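You operate a simulated robot arm through the tools that you are given. There is no shell and no other tool.

Carry out the task below with a simulated robot arm. There is one attempt and no reset: what you move stays moved.

TASK
Put things in order on the fitting bench top. At the end: the left clear cup stands where the black pipe coupling stood; the black pipe coupling stands where the purple pad stood; the tall steel tube stands on top of the white tape roll; the purple pad is on the yellow tin; whatever was shut is shut again. Leave all else as you found it, and nothing knocked over.

It is judged by the outcome, as a careful person would: the job done as asked, and still so three seconds after it is handed in. It fails if anything else is knocked over, pushed out of place, dropped, spilled or broken.

THE ROBOT
A 6-joint arm with a two-finger gripper, fixed in place. Base frame: the origin is at the foot of the arm, x ahead of it, y to its left, z up; the work surface is at about z = 0. Units: m, degrees, N and s.
With the tool pointing down near the work surface it reaches from about 0.18 to 0.48 m from the base axis. Its first joint turns from -66.0 to 66.0 degrees. Payload 1.76 kg.
Tool frame: the origin (TCP) lies between the finger pads and is the grasp point; the fingertips stand 0.029 m ahead of it; z points along the fingers, y is the line along which they close. The gripper opens to 0.082 m. The gripper's body begins 0.058 m behind the TCP.
Orientation is that of the tool frame in the base frame, as a unit quaternion [w, x, y, z]. With the fingers straight down and closing along the base's y, the tool's x points along the base's -x, its y along +y and its z along -z.

THE INTERFACE
- The arm moves only by the tool send_rows. Its arguments are lists of equal length, an entry for each row: "xyz": the shift along the base's x, y, z in units of 20 mm (1.0 is 20 mm), a list of three; "dr": the turn, a rotation vector about the base's x, y, z in units of 4 degrees (1.0 is 4 degrees), a list of three; "jaw": the closure in counts, from 0 (fully open) to 255 (shut). In form: {"xyz": [[dx, dy, dz], ...], "dr": [[rx, ry, rz], ...], "jaw": [jaw, ...]}. A call has 1 to 20 rows; each row shifts and turns the commanded pose from where the row before left it. A call with a number of a shift or a turn outside -1 to 1 is refused whole. A row lasts 0.2 s, in which the tool goes at most 0.05 m and 8.6 degrees; a call with a longer step from one row to the next is refused whole, and so is a gripper value outside its range. Where a pose cannot be reached the arm comes as near as it can. A force on the tool above 40 N (or 10 N above the force at the start of the call, whichever is more), or a blocked arm, ends the call early, and 0.2 s more pass. The fingers move at their own pace and stop on an object; they squeeze with about 34 N. The grip force told is the motor's: it shows also when the fingers shut on nothing. Time passes only in rows, and 0.2 s behind the last, so rows that do not move let the fingers close. The reply holds the time, the measured pose of the TCP, the force on the tool along the base axes, the opening and the grip force, in the units named above and with some noise, with the torque about the TCP (base axes, N m) and any sound that the robot's microphone picked up, and new pictures: "show" is both (left out), scene, wrist or none.
- Cameras (640 x 400 px; columns grow to the right, rows downward): "scene" is fixed at [0.0539, 0.3295, 0.4357]; the picture's right is [-0.78, -0.62, 0.00], its down [-0.30, 0.37, -0.88] and it looks along [0.55, -0.69, -0.48] (base axes); focal length 214 px, centre (320, 200). "wrist" rides on the gripper at [0.079, 0.004, -0.089] in the tool frame; the picture's right is [-0.05, 1.00, 0.00], its down [-0.71, -0.04, -0.71] and it looks along [-0.71, -0.04, 0.71] (tool axes); focal length 256 px, centre (320, 200). There is no depth. A picture from a camera that has moved, and an enlarged one, comes with that camera's place and axes in the base frame and with its lens.
- zoom(camera, box): a new picture of the part [left, top, right, bottom] of that camera's present view, enlarged. No time passes.
- close_job(): hands the job in; it is judged then, once.

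Places have to be worked out from the pictures, the camera data and where the tool is seen. Open the gripper and draw the arm clear of the work before you hand the job in, unless the task says otherwise.

The tools are called after "Emit:" as a command line: name --argument value ..., lists and objects as JSON in quotes. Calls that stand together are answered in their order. send_rows: Moves the arm, as the interface text tells. Its arguments: {"type":"object","properties":{"xyz":{"type":"array"},"dr":{"type":"array"},"jaw":{"type":"array"},"show":{"type":"string","enum":["both","scene","wrist","none"]}},"required":["xyz","dr","jaw"]} The other tools are called the same way: zoom (camera, box) takes an enlarged picture of a part of a camera's view; close_job () hands the job in.

At the start:

```text
time: 0.0
tool_pos: [0.2369, 0.0575, 0.3457]
tool_rot: [0.001, 0.0, 1.0, -0.001]
wrist_force: [-0.4, 0.1, 0.8]
ft_torque: [0.0, 0.0, -0.02]
finger_gap: 0.0822
finger_force: 0.1
```

scene: 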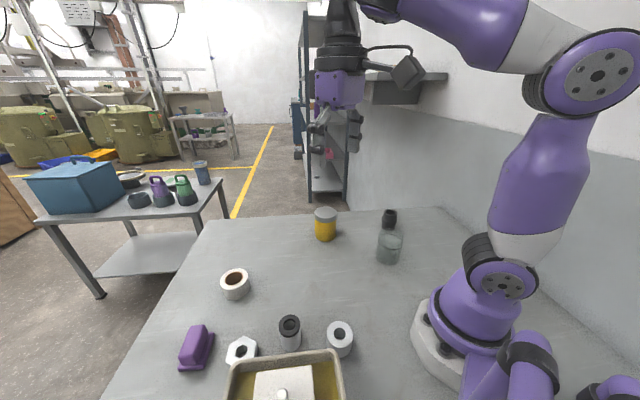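
wrist: 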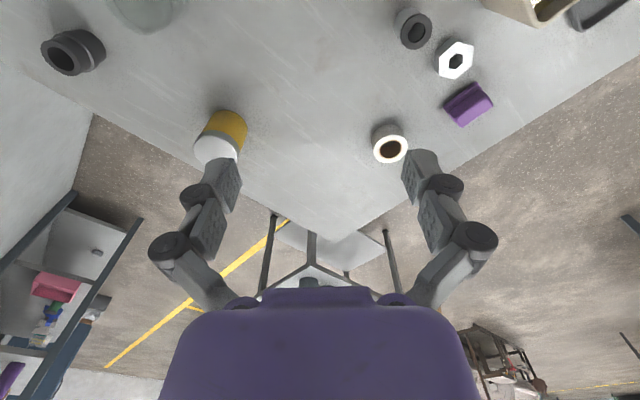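

I start by looking closely at the scene from both cameras before any motion.

Emit:
zoom --camera "scene" --box '[160, 250, 400, 400]'

Emit:
zoom --camera "scene" --box '[290, 180, 450, 280]'

Emit:
zoom --camera "wrist" --box '[0, 0, 320, 200]'

Emit:
zoom --camera "wrist" --box '[320, 0, 640, 200]'

```text
2.67 times, centred on (280, 325) of scene
camera zoom: at [0.0539, 0.3295, 0.4357], right [-0.78, -0.62, 0.0], down [-0.3, 0.37, -0.88], along [0.55, -0.69, -0.48], focal length 572 px, centre (427, -133)
```

zoom: 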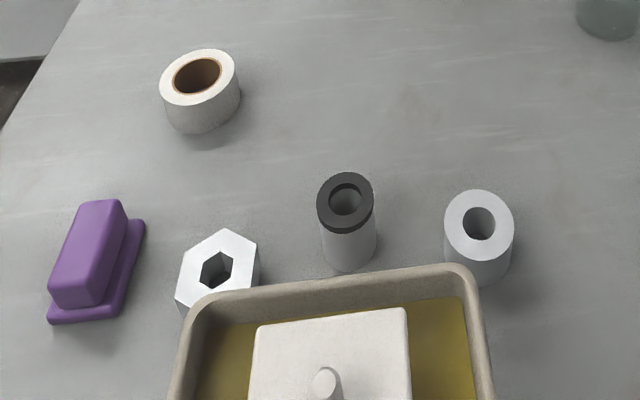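

```text
4.00 times, centred on (370, 230) of scene
camera zoom: at [0.0539, 0.3295, 0.4357], right [-0.78, -0.62, 0.0], down [-0.3, 0.37, -0.88], along [0.55, -0.69, -0.48], focal length 858 px, centre (120, 80)
```

zoom: 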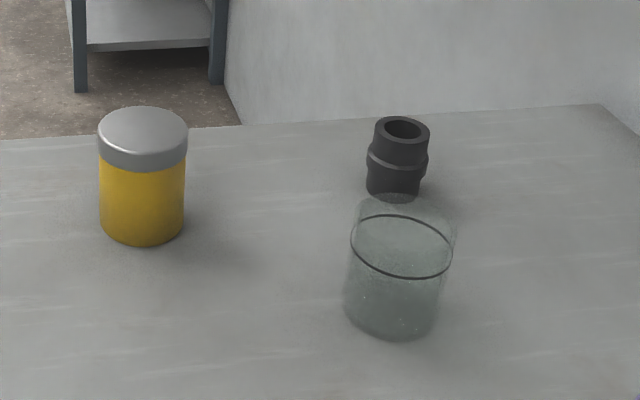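

```text
2.00 times, centred on (160, 100) of wrist
camera zoom: at [0.1571, 0.0609, 0.4351], right [0.05, 1.0, 0.0], down [0.7, -0.04, 0.71], along [0.71, -0.04, -0.71], focal length 512 px, centre (640, 400)
```

zoom: 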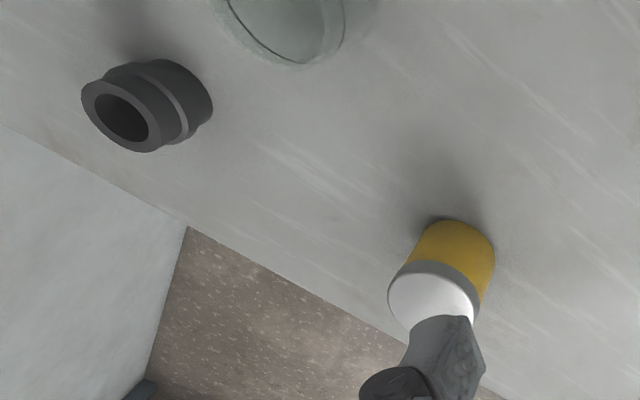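

```text
2.00 times, centred on (480, 100) of wrist
camera zoom: at [0.1571, 0.0609, 0.4351], right [0.05, 1.0, 0.0], down [0.7, -0.04, 0.71], along [0.71, -0.04, -0.71], focal length 512 px, centre (0, 400)
```

zoom: 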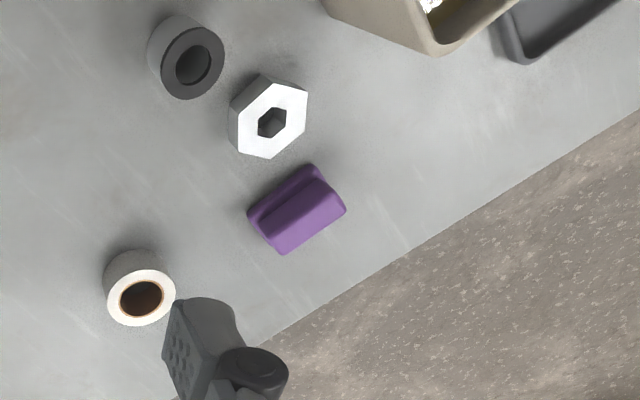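

The two views agree on rough places: pad about (0.364, 0.302), tape roll (0.43, 0.18), tin (0.38, -0.108), coupling (0.244, -0.285), one cup (0.185, -0.142). I want to see the right side and what the arm hides, so I move the tool sideways at height.

Emit:
send_rows --xyz '[[0, -1, 0], [0, -1, 0], [0, -1, 0], [0, -1, 0], [0, -1, 0], [0, -1, 0], [0, -1, 0], [0, -1, 0]]' --dr '[[0, 0, 0], [0, 0, 0], [0, 0, 0], [0, 0, 0], [0, 0, 0], [0, 0, 0], [0, 0, 0], [0, 0, 0]]' --jaw '[0, 0, 0, 0, 0, 0, 0, 0]' --show "both"

```text
time: 1.8
tool_pos: [0.2354, -0.1042, 0.3443]
tool_rot: [0.0, 0.0, 1.0, 0.0]
wrist_force: [0.5, 0.2, 0.2]
ft_torque: [0.01, -0.03, -0.01]
finger_gap: 0.082
finger_force: 0.0
camera wrist: at [0.1568, -0.1003, 0.4335], right [0.05, 1.0, 0.0], down [0.7, -0.04, 0.71], along [0.71, -0.04, -0.71], focal length 256 px, centre (320, 200)
```

scene: 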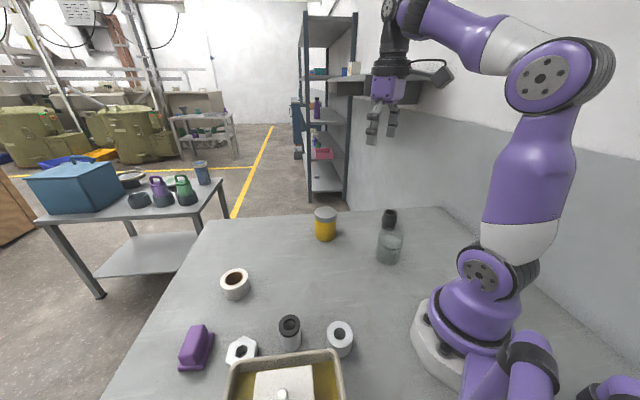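
wrist: 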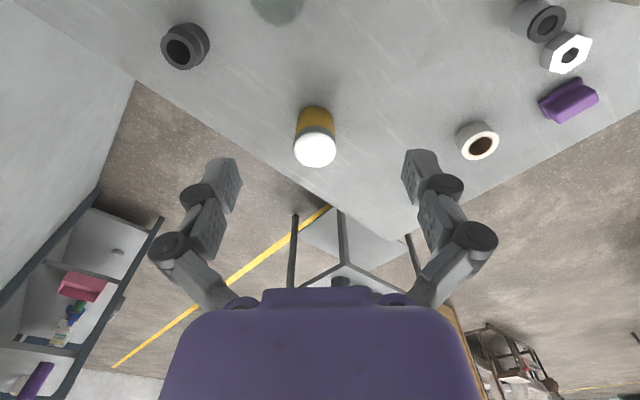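

Only one cup is visible so far. I tilt the wrist so its camera looks more steeply down and back toward the base, to check the near part of the bench.

Emit:
send_rows --xyz '[[0, 0, 0.5], [0, 0, 0.5], [0, 0, 0.5], [0, 0, 0.5], [0, 0, 0], [0, 0, 0], [0, 0, 0], [0, 0, 0]]' --dr '[[0, 1, 0], [0, 1, 0], [0, 1, 0], [0, 1, 0], [0, 1, 0], [0, 1, 0], [0, 1, 0], [0, 1, 0]]' --jaw '[0, 0, 0, 0, 0, 0, 0, 0]' --show "both"

```text
time: 3.6
tool_pos: [0.2068, -0.0927, 0.2569]
tool_rot: [-0.274, 0.0, 0.962, 0.0]
wrist_force: [0.1, -0.7, -0.5]
ft_torque: [-0.01, 0.01, 0.0]
finger_gap: 0.082
finger_force: 0.2
out of reach, approached as far as the arm can: row 2, 3, 4, 5, 6, 7, 8
camera wrist: at [0.1858, -0.0897, 0.3743], right [0.04, 1.0, -0.03], down [0.97, -0.04, 0.23], along [0.23, -0.04, -0.97], focal length 256 px, centre (320, 200)
```

scene: 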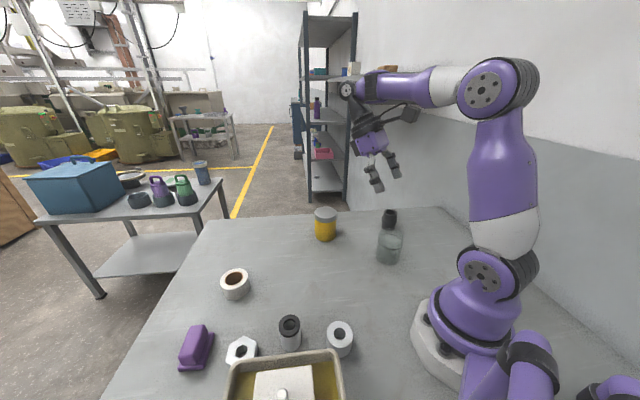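
wrist: 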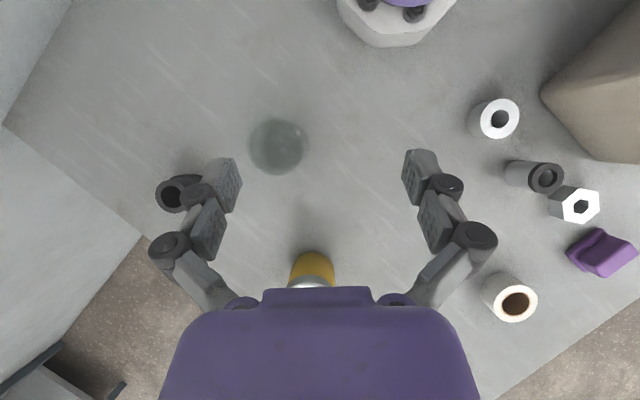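

No second cup on the right side. I swing over to the left side to look into the beige box region, lowering the command a bit so it is reachable.

Emit:
send_rows --xyz '[[0, 1, -0.5], [0, 1, -0.5], [0, 1, -0.5], [0, 1, -0.5], [0, 1, 0], [0, 1, 0], [0, 1, 0], [0, 1, 0], [0, 1, 0], [0, 1, 0], [0, 1, 0], [0, 1, 0]]' --dr '[[0, 0, 0], [0, 0, 0], [0, 0, 0], [0, 0, 0], [0, 0, 0], [0, 0, 0], [0, 0, 0], [0, 0, 0], [0, 0, 0], [0, 0, 0], [0, 0, 0], [0, 0, 0]]' --jaw '[0, 0, 0, 0, 0, 0, 0, 0, 0, 0, 0, 0]' --show "both"

```text
time: 6.2
tool_pos: [0.205, 0.1471, 0.2147]
tool_rot: [-0.275, 0.0, 0.961, -0.001]
wrist_force: [-1.0, 0.5, -0.1]
ft_torque: [0.03, -0.03, -0.01]
finger_gap: 0.0821
finger_force: 0.1
camera wrist: at [0.1859, 0.1503, 0.334], right [0.04, 1.0, -0.03], down [0.97, -0.04, 0.23], along [0.23, -0.04, -0.97], focal length 256 px, centre (320, 200)
```

scene: 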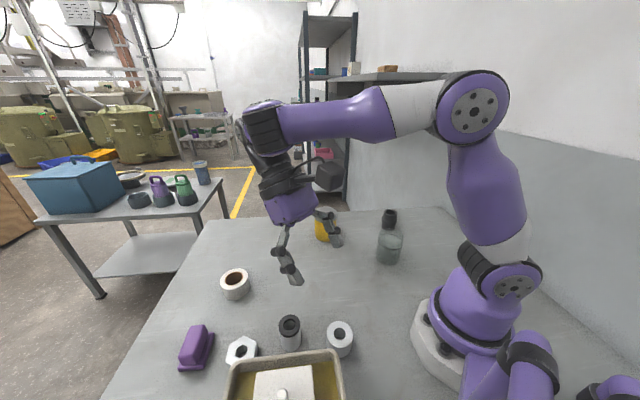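
wrist: 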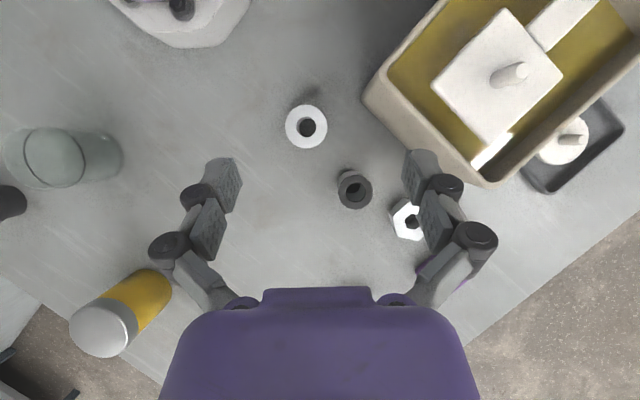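

The wrist now sees the beige box with a white knobbed plate and a small dark tray with a round white lid. I zoom in on these, and on the cup.

Emit:
zoom --camera "wrist" --box '[352, 0, 640, 180]'

Emit:
zoom --camera "wrist" --box '[0, 90, 192, 210]'

Emit:
zoom --camera "scene" --box '[210, 330, 360, 400]'

Emit:
zoom --camera "wrist" --box '[260, 80, 450, 250]'

```text
2.22 times, centred on (496, 90) of wrist
camera zoom: at [0.1859, 0.1503, 0.334], right [0.04, 1.0, -0.03], down [0.97, -0.04, 0.23], along [0.23, -0.04, -0.97], focal length 569 px, centre (-71, 444)
```

zoom: 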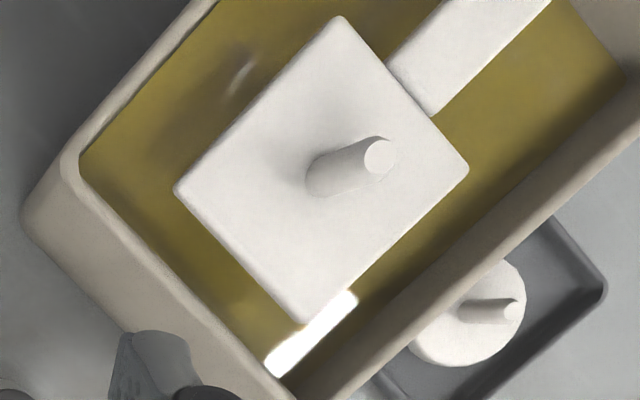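

```text
3.33 times, centred on (96, 150) of wrist
camera zoom: at [0.1859, 0.1503, 0.334], right [0.04, 1.0, -0.03], down [0.97, -0.04, 0.23], along [0.23, -0.04, -0.97], focal length 853 px, centre (1067, 367)
```

zoom: 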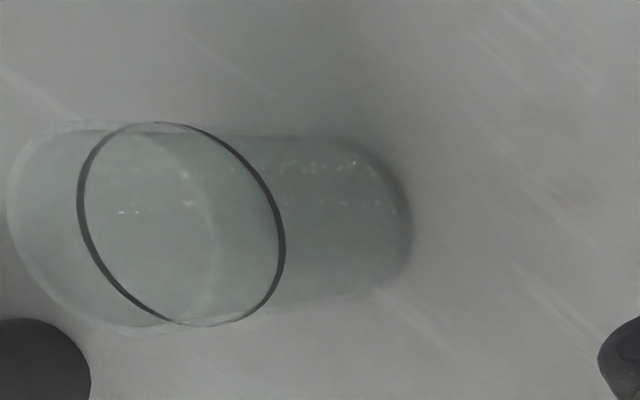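

```text
4.27 times, centred on (285, 365) of scene
camera zoom: at [0.0539, 0.3295, 0.4357], right [-0.78, -0.62, 0.0], down [-0.3, 0.37, -0.88], along [0.55, -0.69, -0.48], focal length 915 px, centre (469, -504)
```

zoom: 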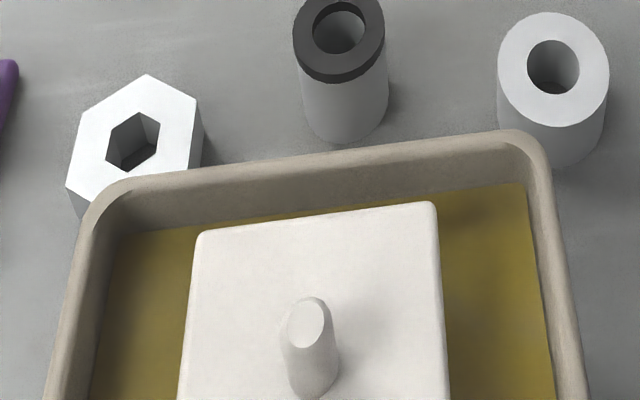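

```text
2.35 times, centred on (355, 165) of wrist
camera zoom: at [0.1859, 0.1503, 0.334], right [0.04, 1.0, -0.03], down [0.97, -0.04, 0.23], along [0.23, -0.04, -0.97], focal length 602 px, centre (238, 282)
```

zoom: 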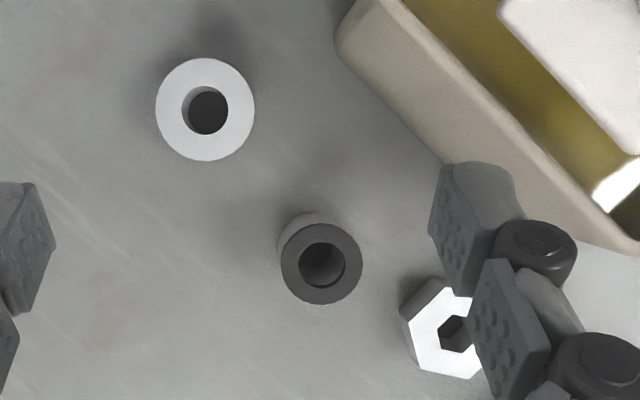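

The box needs a fuller view. I move further left and slightly up to see the whole box, the small tray and whatever lies behind them.

Emit:
send_rows --xyz '[[0, 0.5, 1], [0, 1, 1], [0, 1, 0.5], [0, 1, 0], [0, 1, 0], [-0.5, 1, 0], [-0.5, 1, 0], [-0.5, 0, 0]]' --dr '[[0, 0, 0], [0, 0, 0], [0, 0, 0], [0, 0, 0], [0, 0, 0], [0, 0, 0], [0, 0, 0], [0, 0, 0]]' --jaw '[0, 0, 0, 0, 0, 0, 0, 0]' --show "both"

```text
time: 8.0
tool_pos: [0.1539, 0.2419, 0.2025]
tool_rot: [-0.272, 0.0, 0.962, -0.001]
wrist_force: [-0.2, -1.1, -1.8]
ft_torque: [0.0, 0.01, -0.02]
finger_gap: 0.082
finger_force: 0.0
out of reach, approached as far as the arm can: row 2, 3, 4, 5, 6, 7
camera wrist: at [0.1347, 0.246, 0.3216], right [0.04, 1.0, -0.03], down [0.97, -0.04, 0.23], along [0.23, -0.04, -0.97], focal length 256 px, centre (320, 200)
```

scene: 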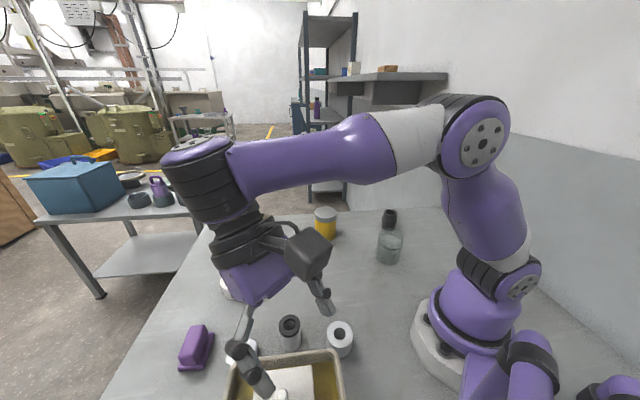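
wrist: 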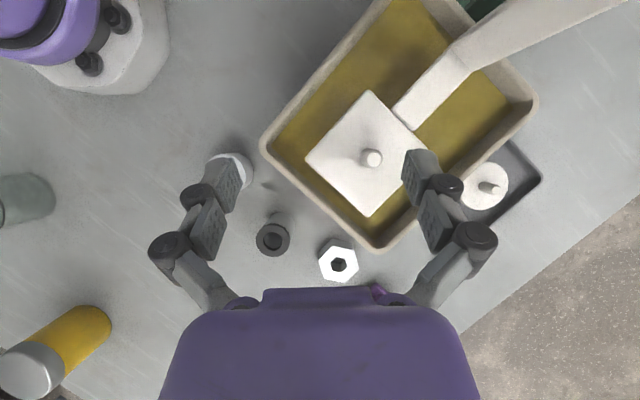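

A white long item leans out of the box and something dark green lies behind. I zoom there.

Emit:
zoom --camera "wrist" --box '[250, 0, 640, 250]'

Emit:
zoom --camera "scene" --box '[210, 300, 370, 400]'

```text
1.60 times, centred on (445, 125) of wrist
camera zoom: at [0.1347, 0.246, 0.3216], right [0.04, 1.0, -0.03], down [0.97, -0.04, 0.23], along [0.23, -0.04, -0.97], focal length 410 px, centre (120, 320)
```

zoom: 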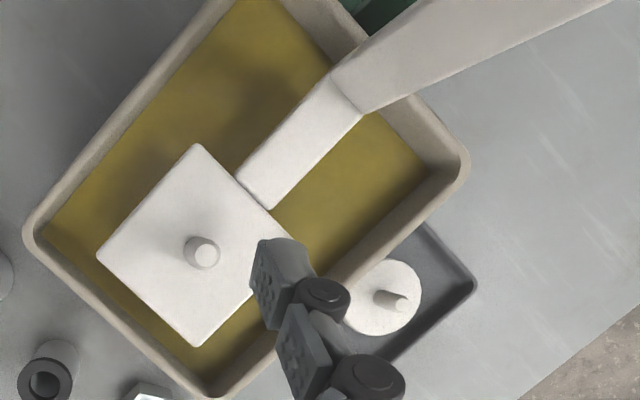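

```text
4.00 times, centred on (290, 350) of scene
camera zoom: at [0.0539, 0.3295, 0.4357], right [-0.78, -0.62, 0.0], down [-0.3, 0.37, -0.88], along [0.55, -0.69, -0.48], focal length 858 px, centre (440, -400)
```

zoom: 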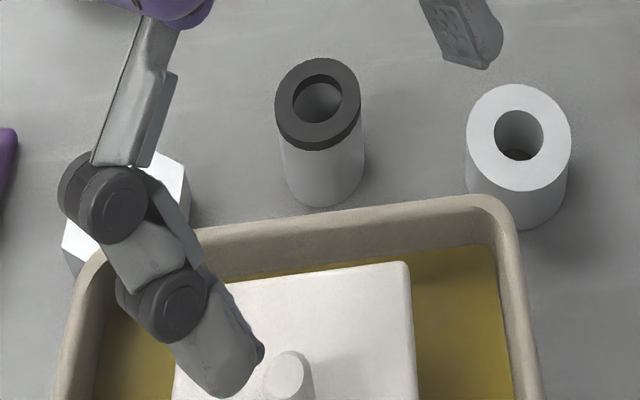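

I rebase: the commanded pose restarts from the measured one each call. I straighten the tool, raise it, and then yaw to look toward +y over the box.

Emit:
send_rows --xyz '[[0.5, -1, 0.5], [0.5, -1, 0.5], [0.5, -1, 0.5], [0.5, -1, 0.5], [0, 0, 1], [0, 0, 1], [0, 0, 1], [0, 0, 1], [0, 0, 0], [0, 0, 0], [0, 0, 0], [0, 0, 0], [0, 0, 0], [0, 0, 0], [0, 0, 0], [0, 0, 0], [0, 0, 0], [0, 0, 0]]' --dr '[[0, -1, 0], [0, -1, 0], [0, -1, 0], [0, -1, 0], [0, -1, 0], [0, -1, 0], [0, -1, 0], [0, -0.93, 0], [0, 0, 1], [0, 0, 1], [0, 0, 1], [0, 0, 1], [0, 0, 1], [0, 0, 1], [0, 0, 1], [0, 0, 1], [0, 0, 1], [0, 0, 1]]' --jaw '[0, 0, 0, 0, 0, 0, 0, 0, 0, 0, 0, 0, 0, 0, 0, 0, 0, 0]' --show "both"

Emit:
send_rows --xyz '[[0, 0, 0], [0, 0, 0], [0, 0, 0], [0, 0, 0], [0, 0, 0], [0, 0, 0], [0, 0, 0], [0, 0, 0], [0, 0, 0], [0, 0, 0], [0, 0, 0], [0, 0, 0]]' --dr '[[0, 0, 1], [0, 0, 1], [0, 0, 1], [0, 0, 1], [0, 0, 1], [0, 0, 1], [0, 0, 1], [0, 0, 1], [0, 0, 1], [0, 0, 1], [0, 0, 1], [0, 0, 1]]' --jaw '[0, 0, 0, 0, 0, 0, 0, 0, 0, 0, 0, 0]' --show "both"

```text
time: 11.8
tool_pos: [0.1949, 0.163, 0.3227]
tool_rot: [-0.001, -0.342, 0.94, -0.001]
wrist_force: [0.3, -0.1, -0.2]
ft_torque: [0.0, -0.03, 0.04]
finger_gap: 0.0819
finger_force: 0.2
camera wrist: at [0.1324, 0.1144, 0.4142], right [-0.6, 0.8, 0.0], down [0.57, 0.43, 0.7], along [0.56, 0.42, -0.71], focal length 256 px, centre (320, 200)
```

scene: 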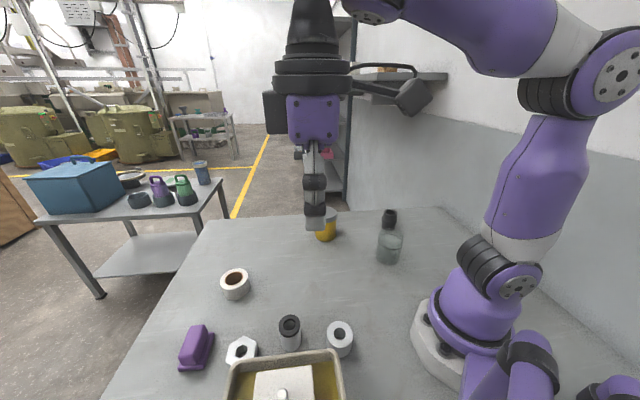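
wrist: 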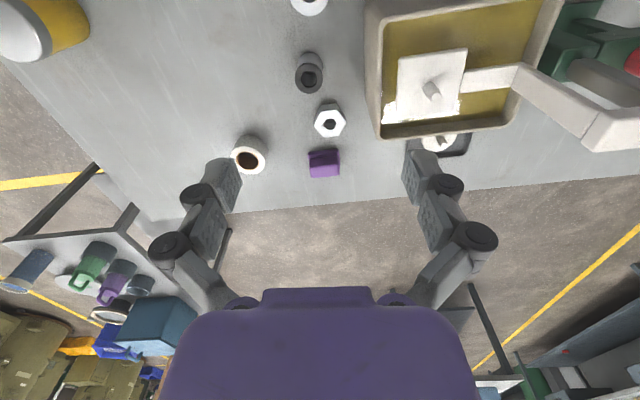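

```text
time: 14.4
tool_pos: [0.1948, 0.1626, 0.3238]
tool_rot: [-0.001, -0.695, 0.719, -0.001]
wrist_force: [1.0, 0.3, 0.2]
ft_torque: [-0.02, -0.01, 0.02]
finger_gap: 0.082
finger_force: 0.0
camera wrist: at [0.1887, 0.0828, 0.4145], right [-1.0, 0.09, 0.0], down [0.06, 0.71, 0.7], along [0.06, 0.7, -0.71], focal length 256 px, centre (320, 200)
```

scene: 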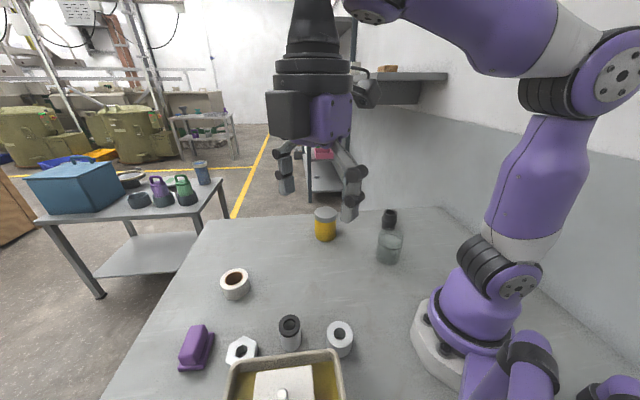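
wrist: 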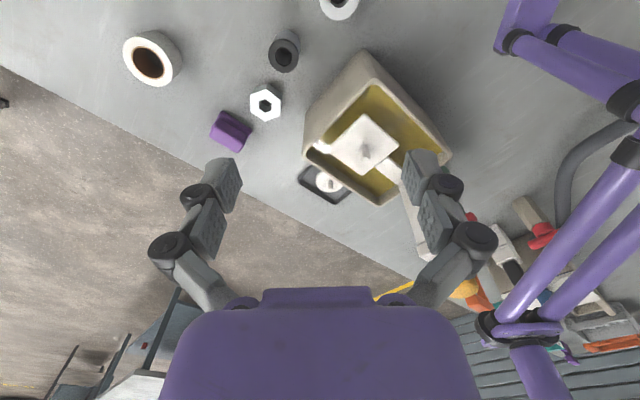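

A second robot's linkage or a rack is seen behind; I zoom to see whether a second cup is hidden there.

Emit:
zoom --camera "wrist" --box '[290, 40, 640, 260]'

Emit:
zoom --camera "wrist" --box '[400, 180, 640, 360]'

```text
1.82 times, centred on (465, 150) of wrist
camera zoom: at [0.1887, 0.0828, 0.4145], right [-1.0, 0.09, 0.0], down [0.06, 0.71, 0.7], along [0.06, 0.7, -0.71], focal length 465 px, centre (56, 291)
```

zoom: 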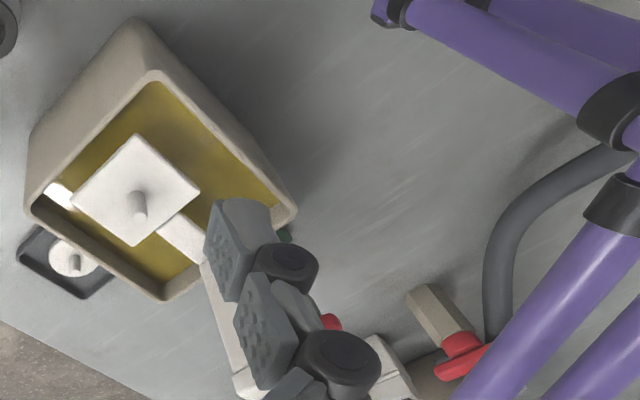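

```text
2.22 times, centred on (520, 270) of wrist
camera zoom: at [0.1887, 0.0828, 0.4145], right [-1.0, 0.09, 0.0], down [0.06, 0.71, 0.7], along [0.06, 0.7, -0.71], focal length 569 px, centre (-124, 44)
```

zoom: 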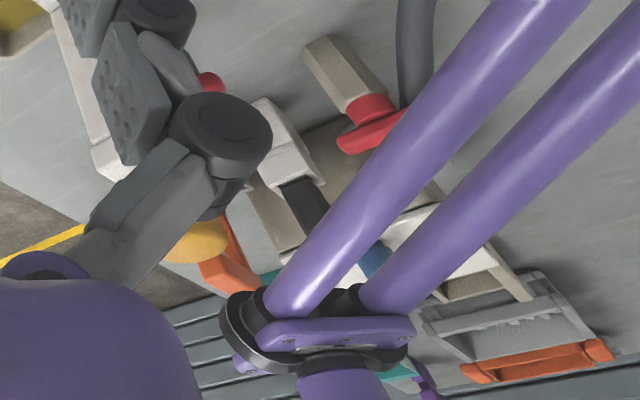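

I found no second cup on the left. Next I look closely at the two tubes to tell which is the "tall steel tube", by yawing back to about 45° and lowering.

Emit:
send_rows --xyz '[[-0.07, -0.2, -0.47], [-0.07, -0.2, -0.47], [-0.07, -0.2, -0.47], [-0.07, -0.2, -0.47], [-0.07, -0.2, -0.47], [-0.07, -0.2, -0.47], [-0.07, -0.2, -0.47], [-0.07, -0.2, -0.47], [-0.07, -0.2, -0.47], [-0.07, -0.2, -0.47], [-0.07, -0.2, -0.47]]' --dr '[[0, 0, -1], [0, 0, -1], [0, 0, -1], [0, 0, -1], [0, 0, -1], [0, 0, -1], [0, 0, -1], [0, 0, -1], [0, 0, -1], [0, 0, -1], [0, 0, -1]]' --jaw '[0, 0, 0, 0, 0, 0, 0, 0, 0, 0, 0]' --show "wrist"

```text
time: 16.8
tool_pos: [0.1795, 0.1186, 0.2208]
tool_rot: [-0.001, -0.375, 0.927, -0.002]
wrist_force: [1.3, -0.5, 0.2]
ft_torque: [0.0, 0.01, 0.01]
finger_gap: 0.082
finger_force: 0.2
camera wrist: at [0.1211, 0.0656, 0.3105], right [-0.65, 0.76, 0.0], down [0.54, 0.46, 0.71], along [0.53, 0.46, -0.71], focal length 256 px, centre (320, 200)
```

wrist: 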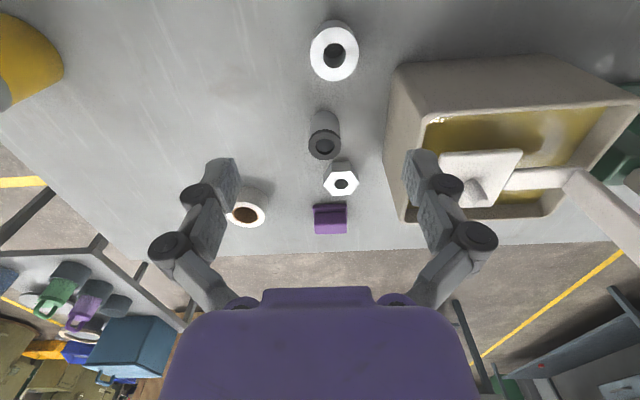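

I zoom on the tubes and neighbours.

Emit:
zoom --camera "wrist" --box '[220, 0, 460, 240]'

Emit:
zoom --camera "wrist" --box '[540, 30, 640, 100]'

```text
1.67 times, centred on (340, 120) of wrist
camera zoom: at [0.1211, 0.0656, 0.3105], right [-0.65, 0.76, 0.0], down [0.54, 0.46, 0.71], along [0.53, 0.46, -0.71], focal length 427 px, centre (287, 333)
```

zoom: 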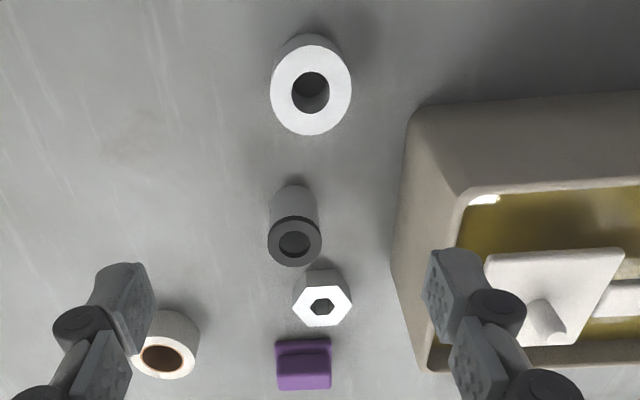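

```text
5.71 times, centred on (590, 65) of wrist
camera zoom: at [0.1211, 0.0656, 0.3105], right [-0.65, 0.76, 0.0], down [0.54, 0.46, 0.71], along [0.53, 0.46, -0.71], focal length 1463 px, centre (-1223, 971)
```

zoom: 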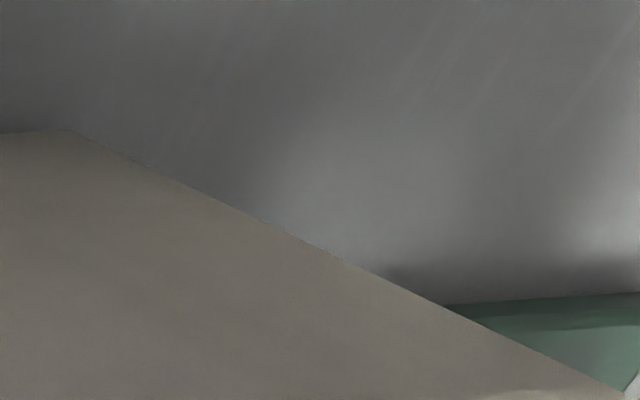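

The black-collared grey tube is about 0.05 m tall and narrow; the white one about 0.04 m and wider, so the collared one is the tall tube. Now I check the hidden area behind the robot base on the right side for a second cup.

Emit:
send_rows --xyz '[[0.1, -0.6, 0.4], [0.1, -0.6, 0.4], [0.1, -0.6, 0.4], [0.1, -0.6, 0.4], [0.1, -0.6, 0.4], [0.1, -0.6, 0.4], [0.1, -0.6, 0.4], [0.1, -0.6, 0.4], [0.1, -0.6, 0.4], [0.1, -0.6, 0.4], [0, -0.6, 0], [0, -0.6, 0], [0, -0.6, 0], [0, -0.6, 0], [0, -0.6, 0], [0, -0.6, 0], [0, -0.6, 0], [0, -0.6, 0], [0, -0.6, 0], [0, -0.6, 0]]' --dr '[[0, 0, -1], [0, 0, -1], [0, 0, -1], [0, 0, -1], [0, 0, -1], [0, 0, -1], [0, 0, -1], [0, 0, -1], [0, 0, -1], [0, 0, -1], [0, 0, -1], [0, 0, -1], [0, 0, -1], [0, 0, -1], [0, 0, -1], [0, 0, -1], [0, 0, -1], [0, 0, -1], [0, 0, -1], [0, 0, -1]]' --jaw '[0, 0, 0, 0, 0, 0, 0, 0, 0, 0, 0, 0, 0, 0, 0, 0, 0, 0, 0, 0]' --show "wrist"

Emit:
send_rows --xyz '[[0, 0, 0], [0, 0, 0], [0, 0, 0], [0, 0, 0], [0, 0, 0], [0, 0, 0], [0, 0, 0], [0, 0, 0], [0, 0, 0], [0, 0, 0], [0, 0, 0], [0, 0, 0], [0, 0, 0], [0, 0, 0], [0, 0, 0], [0, 0, 0], [0, 0, 0], [0, 0, 0]]' --dr '[[0, 0, -1], [0, 0, -1], [0, 0, -1], [0, 0, -1], [0, 0, -1], [0, 0, -1], [0, 0, -1], [0, 0, -1], [0, 0, -1], [0, 0, -1], [0, 0, -1], [0, 0, -1], [0, 0, -1], [0, 0, -1], [0, 0, -1], [0, 0, -1], [0, 0, -1], [0, 0, -1]]' --jaw '[0, 0, 0, 0, 0, 0, 0, 0, 0, 0, 0, 0, 0, 0, 0, 0, 0, 0]' --show "both"

```text
time: 21.0
tool_pos: [0.1993, -0.1212, 0.2994]
tool_rot: [-0.002, 0.31, 0.951, 0.0]
wrist_force: [-0.4, 0.2, 0.0]
ft_torque: [0.0, -0.03, 0.01]
finger_gap: 0.0819
finger_force: 0.0
camera wrist: at [0.1391, -0.0717, 0.3904], right [0.63, 0.78, 0.0], down [0.55, -0.45, 0.7], along [0.55, -0.45, -0.71], focal length 256 px, centre (320, 200)
```

wrist: 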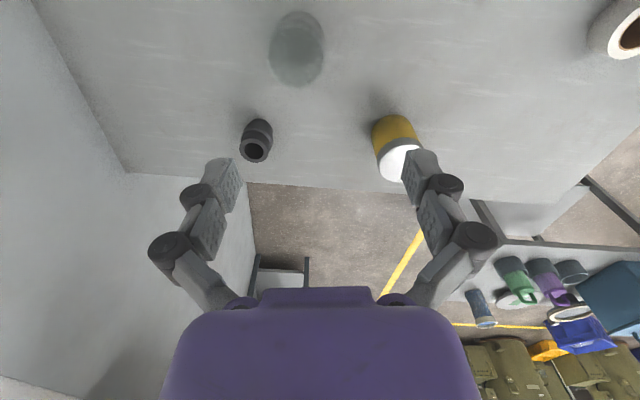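

```text
time: 24.8
tool_pos: [0.1999, -0.1214, 0.3009]
tool_rot: [-0.002, 0.809, 0.588, 0.001]
wrist_force: [0.7, 1.1, 0.7]
ft_torque: [0.03, -0.02, -0.01]
finger_gap: 0.0817
finger_force: 0.1
camera wrist: at [0.229, -0.0485, 0.3911], right [0.93, -0.36, 0.0], down [-0.26, -0.66, 0.7], along [-0.25, -0.66, -0.71], focal length 256 px, centre (320, 200)
```

scene: 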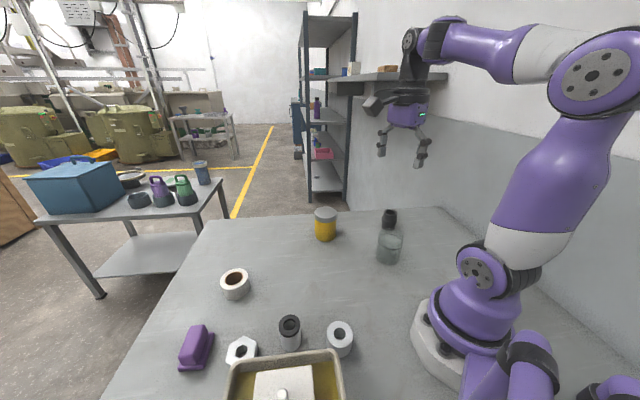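
wrist: 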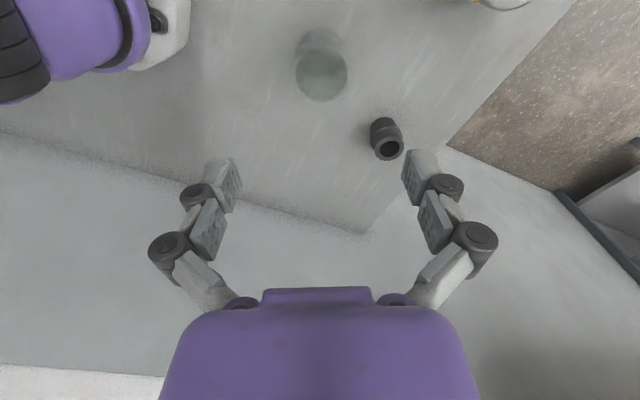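

No second cup here either. I zoom on the cup to see whether it is one cup, two nested ones, or holds something.

Emit:
zoom --camera "wrist" --box '[250, 10, 430, 170]'

Emit:
zoom --camera "scene" --box '[360, 200, 420, 270]'

Emit:
zoom --camera "scene" --box '[420, 300, 640, 400]'

```text
2.50 times, centred on (340, 90) of wrist
camera zoom: at [0.229, -0.0485, 0.3911], right [0.93, -0.36, 0.0], down [-0.26, -0.66, 0.7], along [-0.25, -0.66, -0.71], focal length 640 px, centre (270, 475)
```

zoom: 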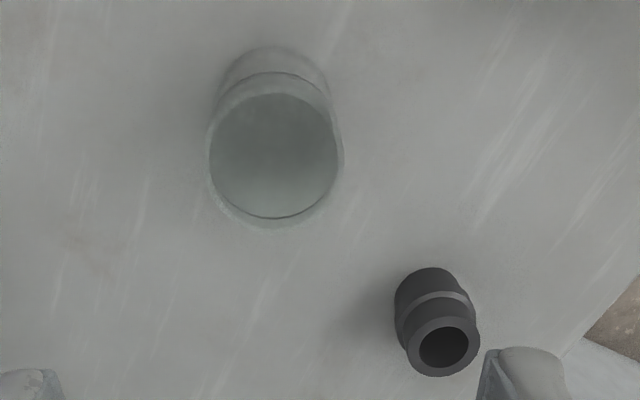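

```text
5.71 times, centred on (390, 235) of scene
camera zoom: at [0.0539, 0.3295, 0.4357], right [-0.78, -0.62, 0.0], down [-0.3, 0.37, -0.88], along [0.55, -0.69, -0.48], focal length 1226 px, centre (-80, 0)
```

zoom: 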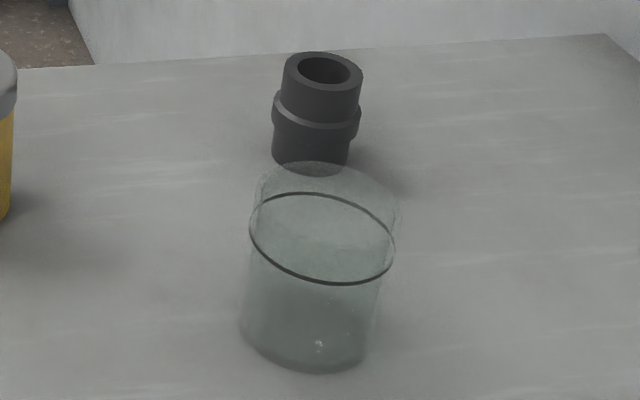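

```text
2.91 times, centred on (530, 350) of scene
camera zoom: at [0.0539, 0.3295, 0.4357], right [-0.78, -0.62, 0.0], down [-0.3, 0.37, -0.88], along [0.55, -0.69, -0.48], focal length 624 px, centre (-291, -236)
```

zoom: 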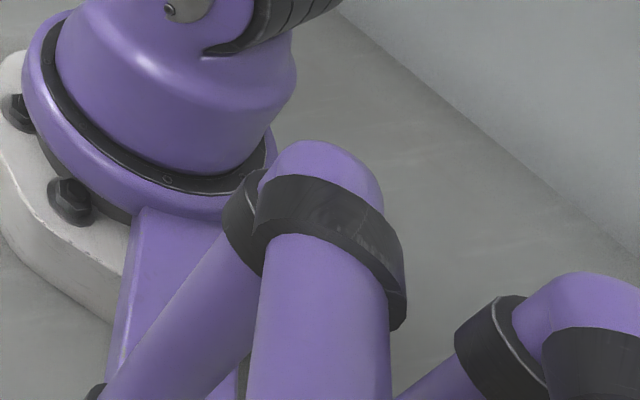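

I check the remaining bench parts in the scene view for a faint second clear cup.

Emit:
zoom --camera "scene" --box '[180, 195, 340, 295]'

Emit:
zoom --camera "scene" --box '[330, 200, 530, 325]'

Emit:
zoom --camera "scene" --box '[80, 270, 240, 400]'

Emit:
zoom --camera "scene" --box '[330, 280, 470, 400]'

```text
4.00 times, centred on (260, 245) of scene
camera zoom: at [0.0539, 0.3295, 0.4357], right [-0.78, -0.62, 0.0], down [-0.3, 0.37, -0.88], along [0.55, -0.69, -0.48], focal length 858 px, centre (560, 20)
```

zoom: 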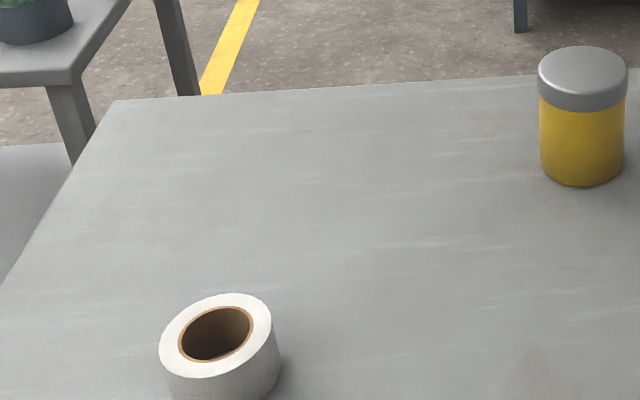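

```text
3.20 times, centred on (430, 262) of scene
camera zoom: at [0.0539, 0.3295, 0.4357], right [-0.78, -0.62, 0.0], down [-0.3, 0.37, -0.88], along [0.55, -0.69, -0.48], focal length 686 px, centre (-32, 0)
```

zoom: 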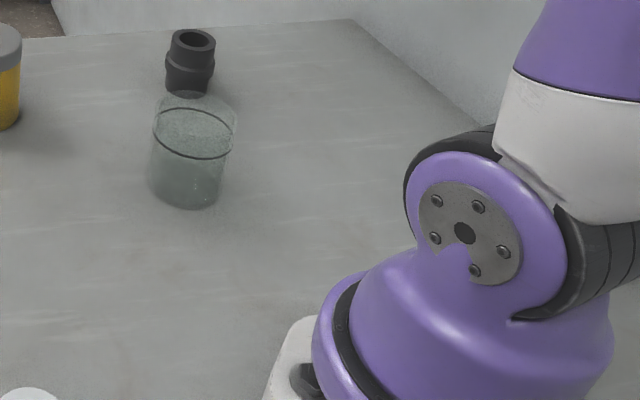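

```text
3.08 times, centred on (160, 335) of scene
camera zoom: at [0.0539, 0.3295, 0.4357], right [-0.78, -0.62, 0.0], down [-0.3, 0.37, -0.88], along [0.55, -0.69, -0.48], focal length 660 px, centre (812, -215)
```

zoom: 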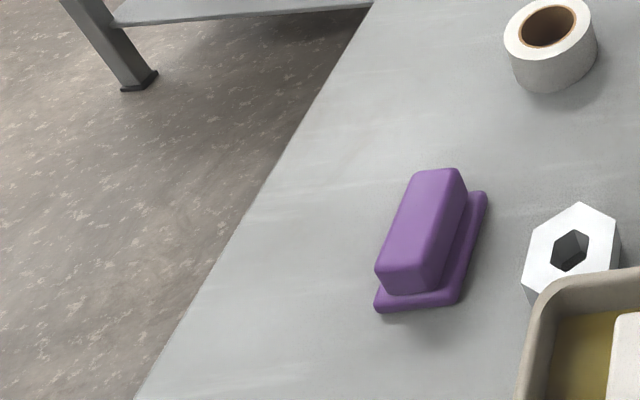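

```text
3.33 times, centred on (400, 340) of scene
camera zoom: at [0.0539, 0.3295, 0.4357], right [-0.78, -0.62, 0.0], down [-0.3, 0.37, -0.88], along [0.55, -0.69, -0.48], focal length 715 px, centre (53, -267)
```

zoom: 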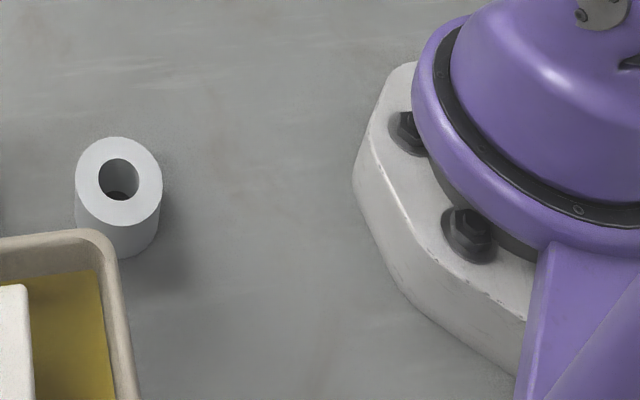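

There is only one clear cup on the bench, so that is the one to move (it seems to hold liquid up to the dark line at about z 0.06, so it must stay level). I start with the pad: I go over toward it at height with yaw turned back to about 41° to look closely.

Emit:
send_rows --xyz '[[0.1, 0.5, 0], [0.1, 0.5, 0], [0.1, 0.5, 0], [0.1, 0.5, 0], [0.1, 0.5, 0], [0.1, 0.5, 0], [0.1, 0.5, 0], [0.1, 0.5, 0], [0.1, 0.5, 0], [0.1, 0.5, 0], [0.1, 0.5, 0], [0.1, 0.5, 0], [0.1, 0.5, 0], [0.1, 0.5, 0], [0.1, 0.5, 0], [0.1, 0.5, 0], [0.1, 0.5, 0], [0.1, 0.5, 0], [0.1, 0.5, 0], [0.1, 0.5, 0]]' --dr '[[0, 0, 1], [0, 0, 1], [0, 0, 1], [0, 0, 1], [0, 0, 1], [0, 0, 1], [0, 0, 1], [0, 0, 1], [0, 0, 1], [0, 0, 1], [0, 0, 1], [0, 0, 1], [0, 0, 1], [0, 0, 1], [0, 0, 1], [0, 0, 1], [0, 0, 1], [0, 0, 1], [0, 0, 1], [0, 0, 1]]' --jaw '[0, 0, 0, 0, 0, 0, 0, 0, 0, 0, 0, 0, 0, 0, 0, 0, 0, 0, 0, 0]' --show "none"

Emit:
send_rows --xyz '[[0.3, 0.9, 0], [0.3, 0.9, 0], [0.3, 0.9, 0], [0.3, 0.9, 0], [0.3, 0.9, 0], [0.3, 0.9, 0], [0.3, 0.9, -0.4], [0.3, 0.9, -0.4], [0.2, 0.5, -0.5], [0.2, 0.3, -0.5], [0.2, 0, -0.5], [0.1, 0, -0.5], [0, 0, -0.5], [0, 0, -0.5], [0, 0, -0.5], [0, 0, -0.5], [0, 0, 0]]' --dr '[[0, 0, 1], [0, 0, 1], [0, 0, 1], [0, 0, 1], [0, 0, 1], [0, 0, 1], [0, 0, 1], [0, 0, 1], [0, 0, 1], [0, 0, 1], [0, 0, 1], [0, 0, 1], [0, 0, 1], [0, 0, 1], [0, 0, 1], [0, 0, 1], [0, 0, 1]]' --jaw '[0, 0, 0, 0, 0, 0, 0, 0, 0, 0, 0, 0, 0, 0, 0, 0, 0]' --show "both"

```text
time: 29.0
tool_pos: [0.24, 0.0787, 0.3012]
tool_rot: [-0.001, 0.241, 0.97, 0.0]
wrist_force: [-0.2, -0.8, -0.5]
ft_torque: [0.02, -0.01, -0.01]
finger_gap: 0.0822
finger_force: 0.0
```

```text
time: 32.6
tool_pos: [0.3003, 0.2383, 0.2058]
tool_rot: [-0.001, -0.343, 0.939, -0.001]
wrist_force: [-0.7, 0.5, 0.0]
ft_torque: [0.01, 0.02, -0.02]
finger_gap: 0.0817
finger_force: 0.1
camera wrist: at [0.2379, 0.1903, 0.2954], right [-0.6, 0.8, 0.0], down [0.57, 0.43, 0.7], along [0.56, 0.42, -0.71], focal length 256 px, centre (320, 200)
```

scene: 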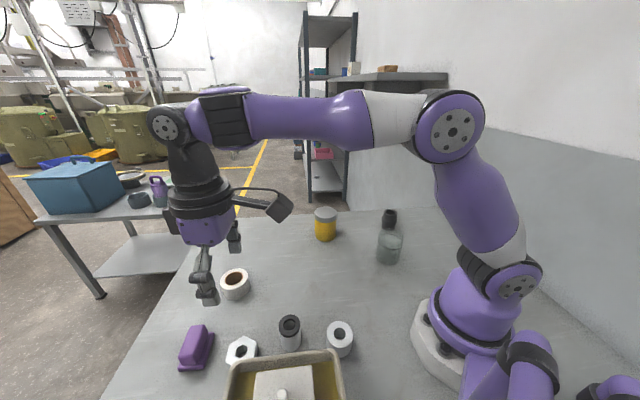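
wrist: 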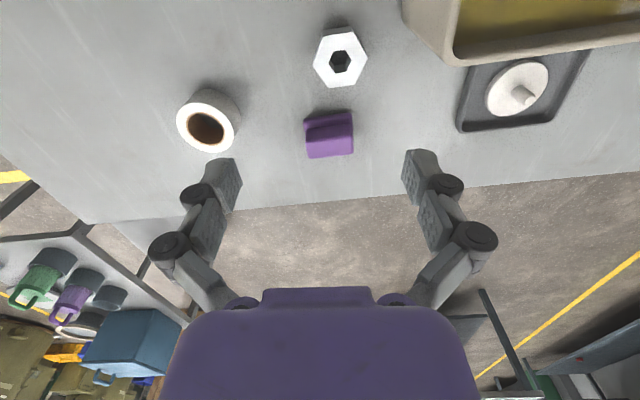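

The pad is nicely in view; its long axis runs across the image, i.e. along the fingers' closing line. I zoom for details.

Emit:
zoom --camera "wrist" --box '[270, 80, 390, 180]'

Emit:
zoom --camera "wrist" --box '[160, 70, 280, 170]'

Emit:
zoom --camera "wrist" --box '[440, 20, 640, 145]'

```text
4.00 times, centred on (330, 130) of wrist
camera zoom: at [0.2379, 0.1903, 0.2954], right [-0.6, 0.8, 0.0], down [0.57, 0.43, 0.7], along [0.56, 0.42, -0.71], focal length 1024 px, centre (280, 480)
```

zoom: 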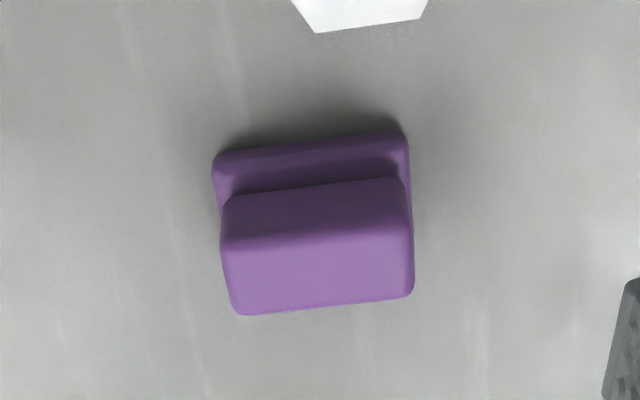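

```text
4.00 times, centred on (220, 120) of wrist
camera zoom: at [0.2379, 0.1903, 0.2954], right [-0.6, 0.8, 0.0], down [0.57, 0.43, 0.7], along [0.56, 0.42, -0.71], focal length 1024 px, centre (720, 520)
```

zoom: 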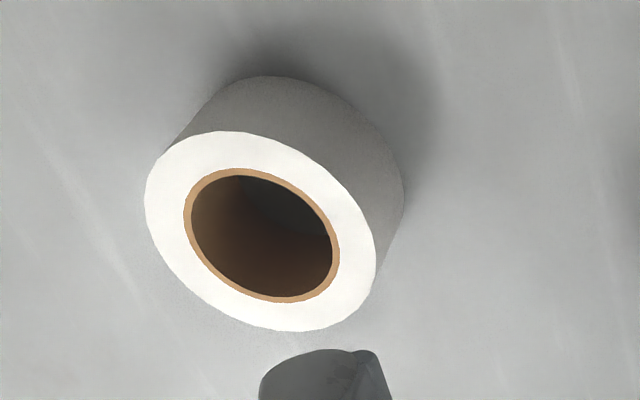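

```text
3.20 times, centred on (540, 82) of wrist
camera zoom: at [0.2379, 0.1903, 0.2954], right [-0.6, 0.8, 0.0], down [0.57, 0.43, 0.7], along [0.56, 0.42, -0.71], focal length 819 px, centre (-384, 576)
```

zoom: 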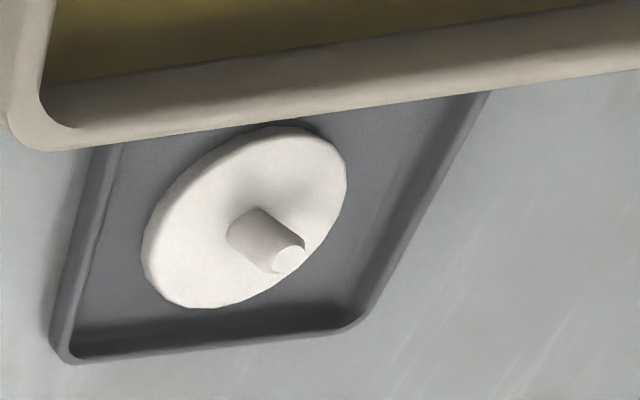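

Before acting I want to understand the "shut" things: the square knobbed plate in the beige box and the round knobbed disc in the dark tray (about 0.076 m across). I yaw to look at them from nearer.

Emit:
send_rows --xyz '[[-0.33, -0.1, 0.2], [-0.33, -0.1, 0.2], [-0.33, -0.1, 0.2], [-0.33, -0.1, 0.2], [-0.33, -0.1, 0.2], [-0.33, -0.1, 0.2], [-0.33, -0.1, 0.2], [-0.33, -0.1, 0.2], [-0.33, -0.1, 0.2], [-0.33, -0.1, 0.2], [-0.33, -0.1, 0.2], [-0.33, -0.1, 0], [-0.33, -0.1, 0], [-0.33, -0.1, 0], [-0.33, -0.1, 0]]' --dr '[[0, 0, 1], [0, 0, 1], [0, 0, 1], [0, 0, 1], [0, 0, 1], [0, 0, 1], [0, 0, 1], [0, 0, 1], [0, 0, 1], [0, 0, 1], [0, 0, 1], [0, 0, 1], [0, 0, 1], [0, 0, 1], [0, 0, 1]]' --jaw '[0, 0, 0, 0, 0, 0, 0, 0, 0, 0, 0, 0, 0, 0, 0]' --show "wrist"

```text
time: 35.8
tool_pos: [0.2035, 0.2095, 0.2483]
tool_rot: [0.001, 0.767, -0.642, 0.002]
wrist_force: [-1.0, 0.2, -0.7]
ft_torque: [-0.02, -0.03, 0.02]
finger_gap: 0.0823
finger_force: 0.1
camera wrist: at [0.2132, 0.1292, 0.3392], right [-0.99, -0.12, 0.0], down [-0.09, 0.7, 0.7], along [-0.09, 0.7, -0.71], focal length 256 px, centre (320, 200)
```

wrist: 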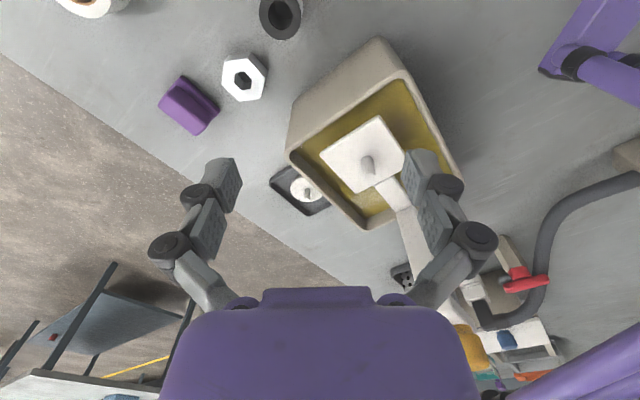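

Emit:
zoom --camera "wrist" --box '[260, 30, 480, 230]'

Emit:
zoom --camera "wrist" --box '[380, 160, 600, 330]'

```text
2.00 times, centred on (370, 130) of wrist
camera zoom: at [0.2132, 0.1292, 0.3392], right [-0.99, -0.12, 0.0], down [-0.09, 0.7, 0.7], along [-0.09, 0.7, -0.71], focal length 512 px, centre (220, 340)
```

zoom: 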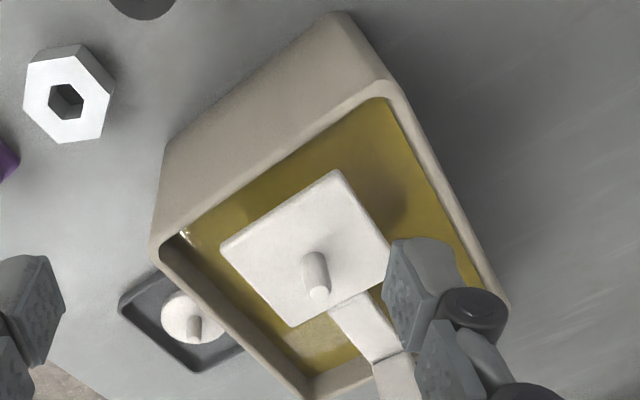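

```text
2.35 times, centred on (490, 245) of wrist
camera zoom: at [0.2132, 0.1292, 0.3392], right [-0.99, -0.12, 0.0], down [-0.09, 0.7, 0.7], along [-0.09, 0.7, -0.71], focal length 602 px, centre (-80, 94)
```

zoom: 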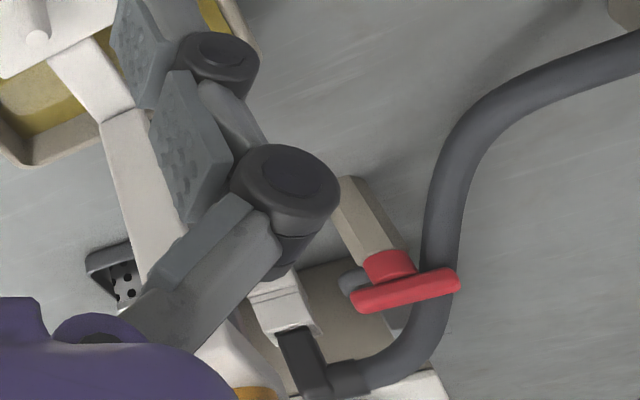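

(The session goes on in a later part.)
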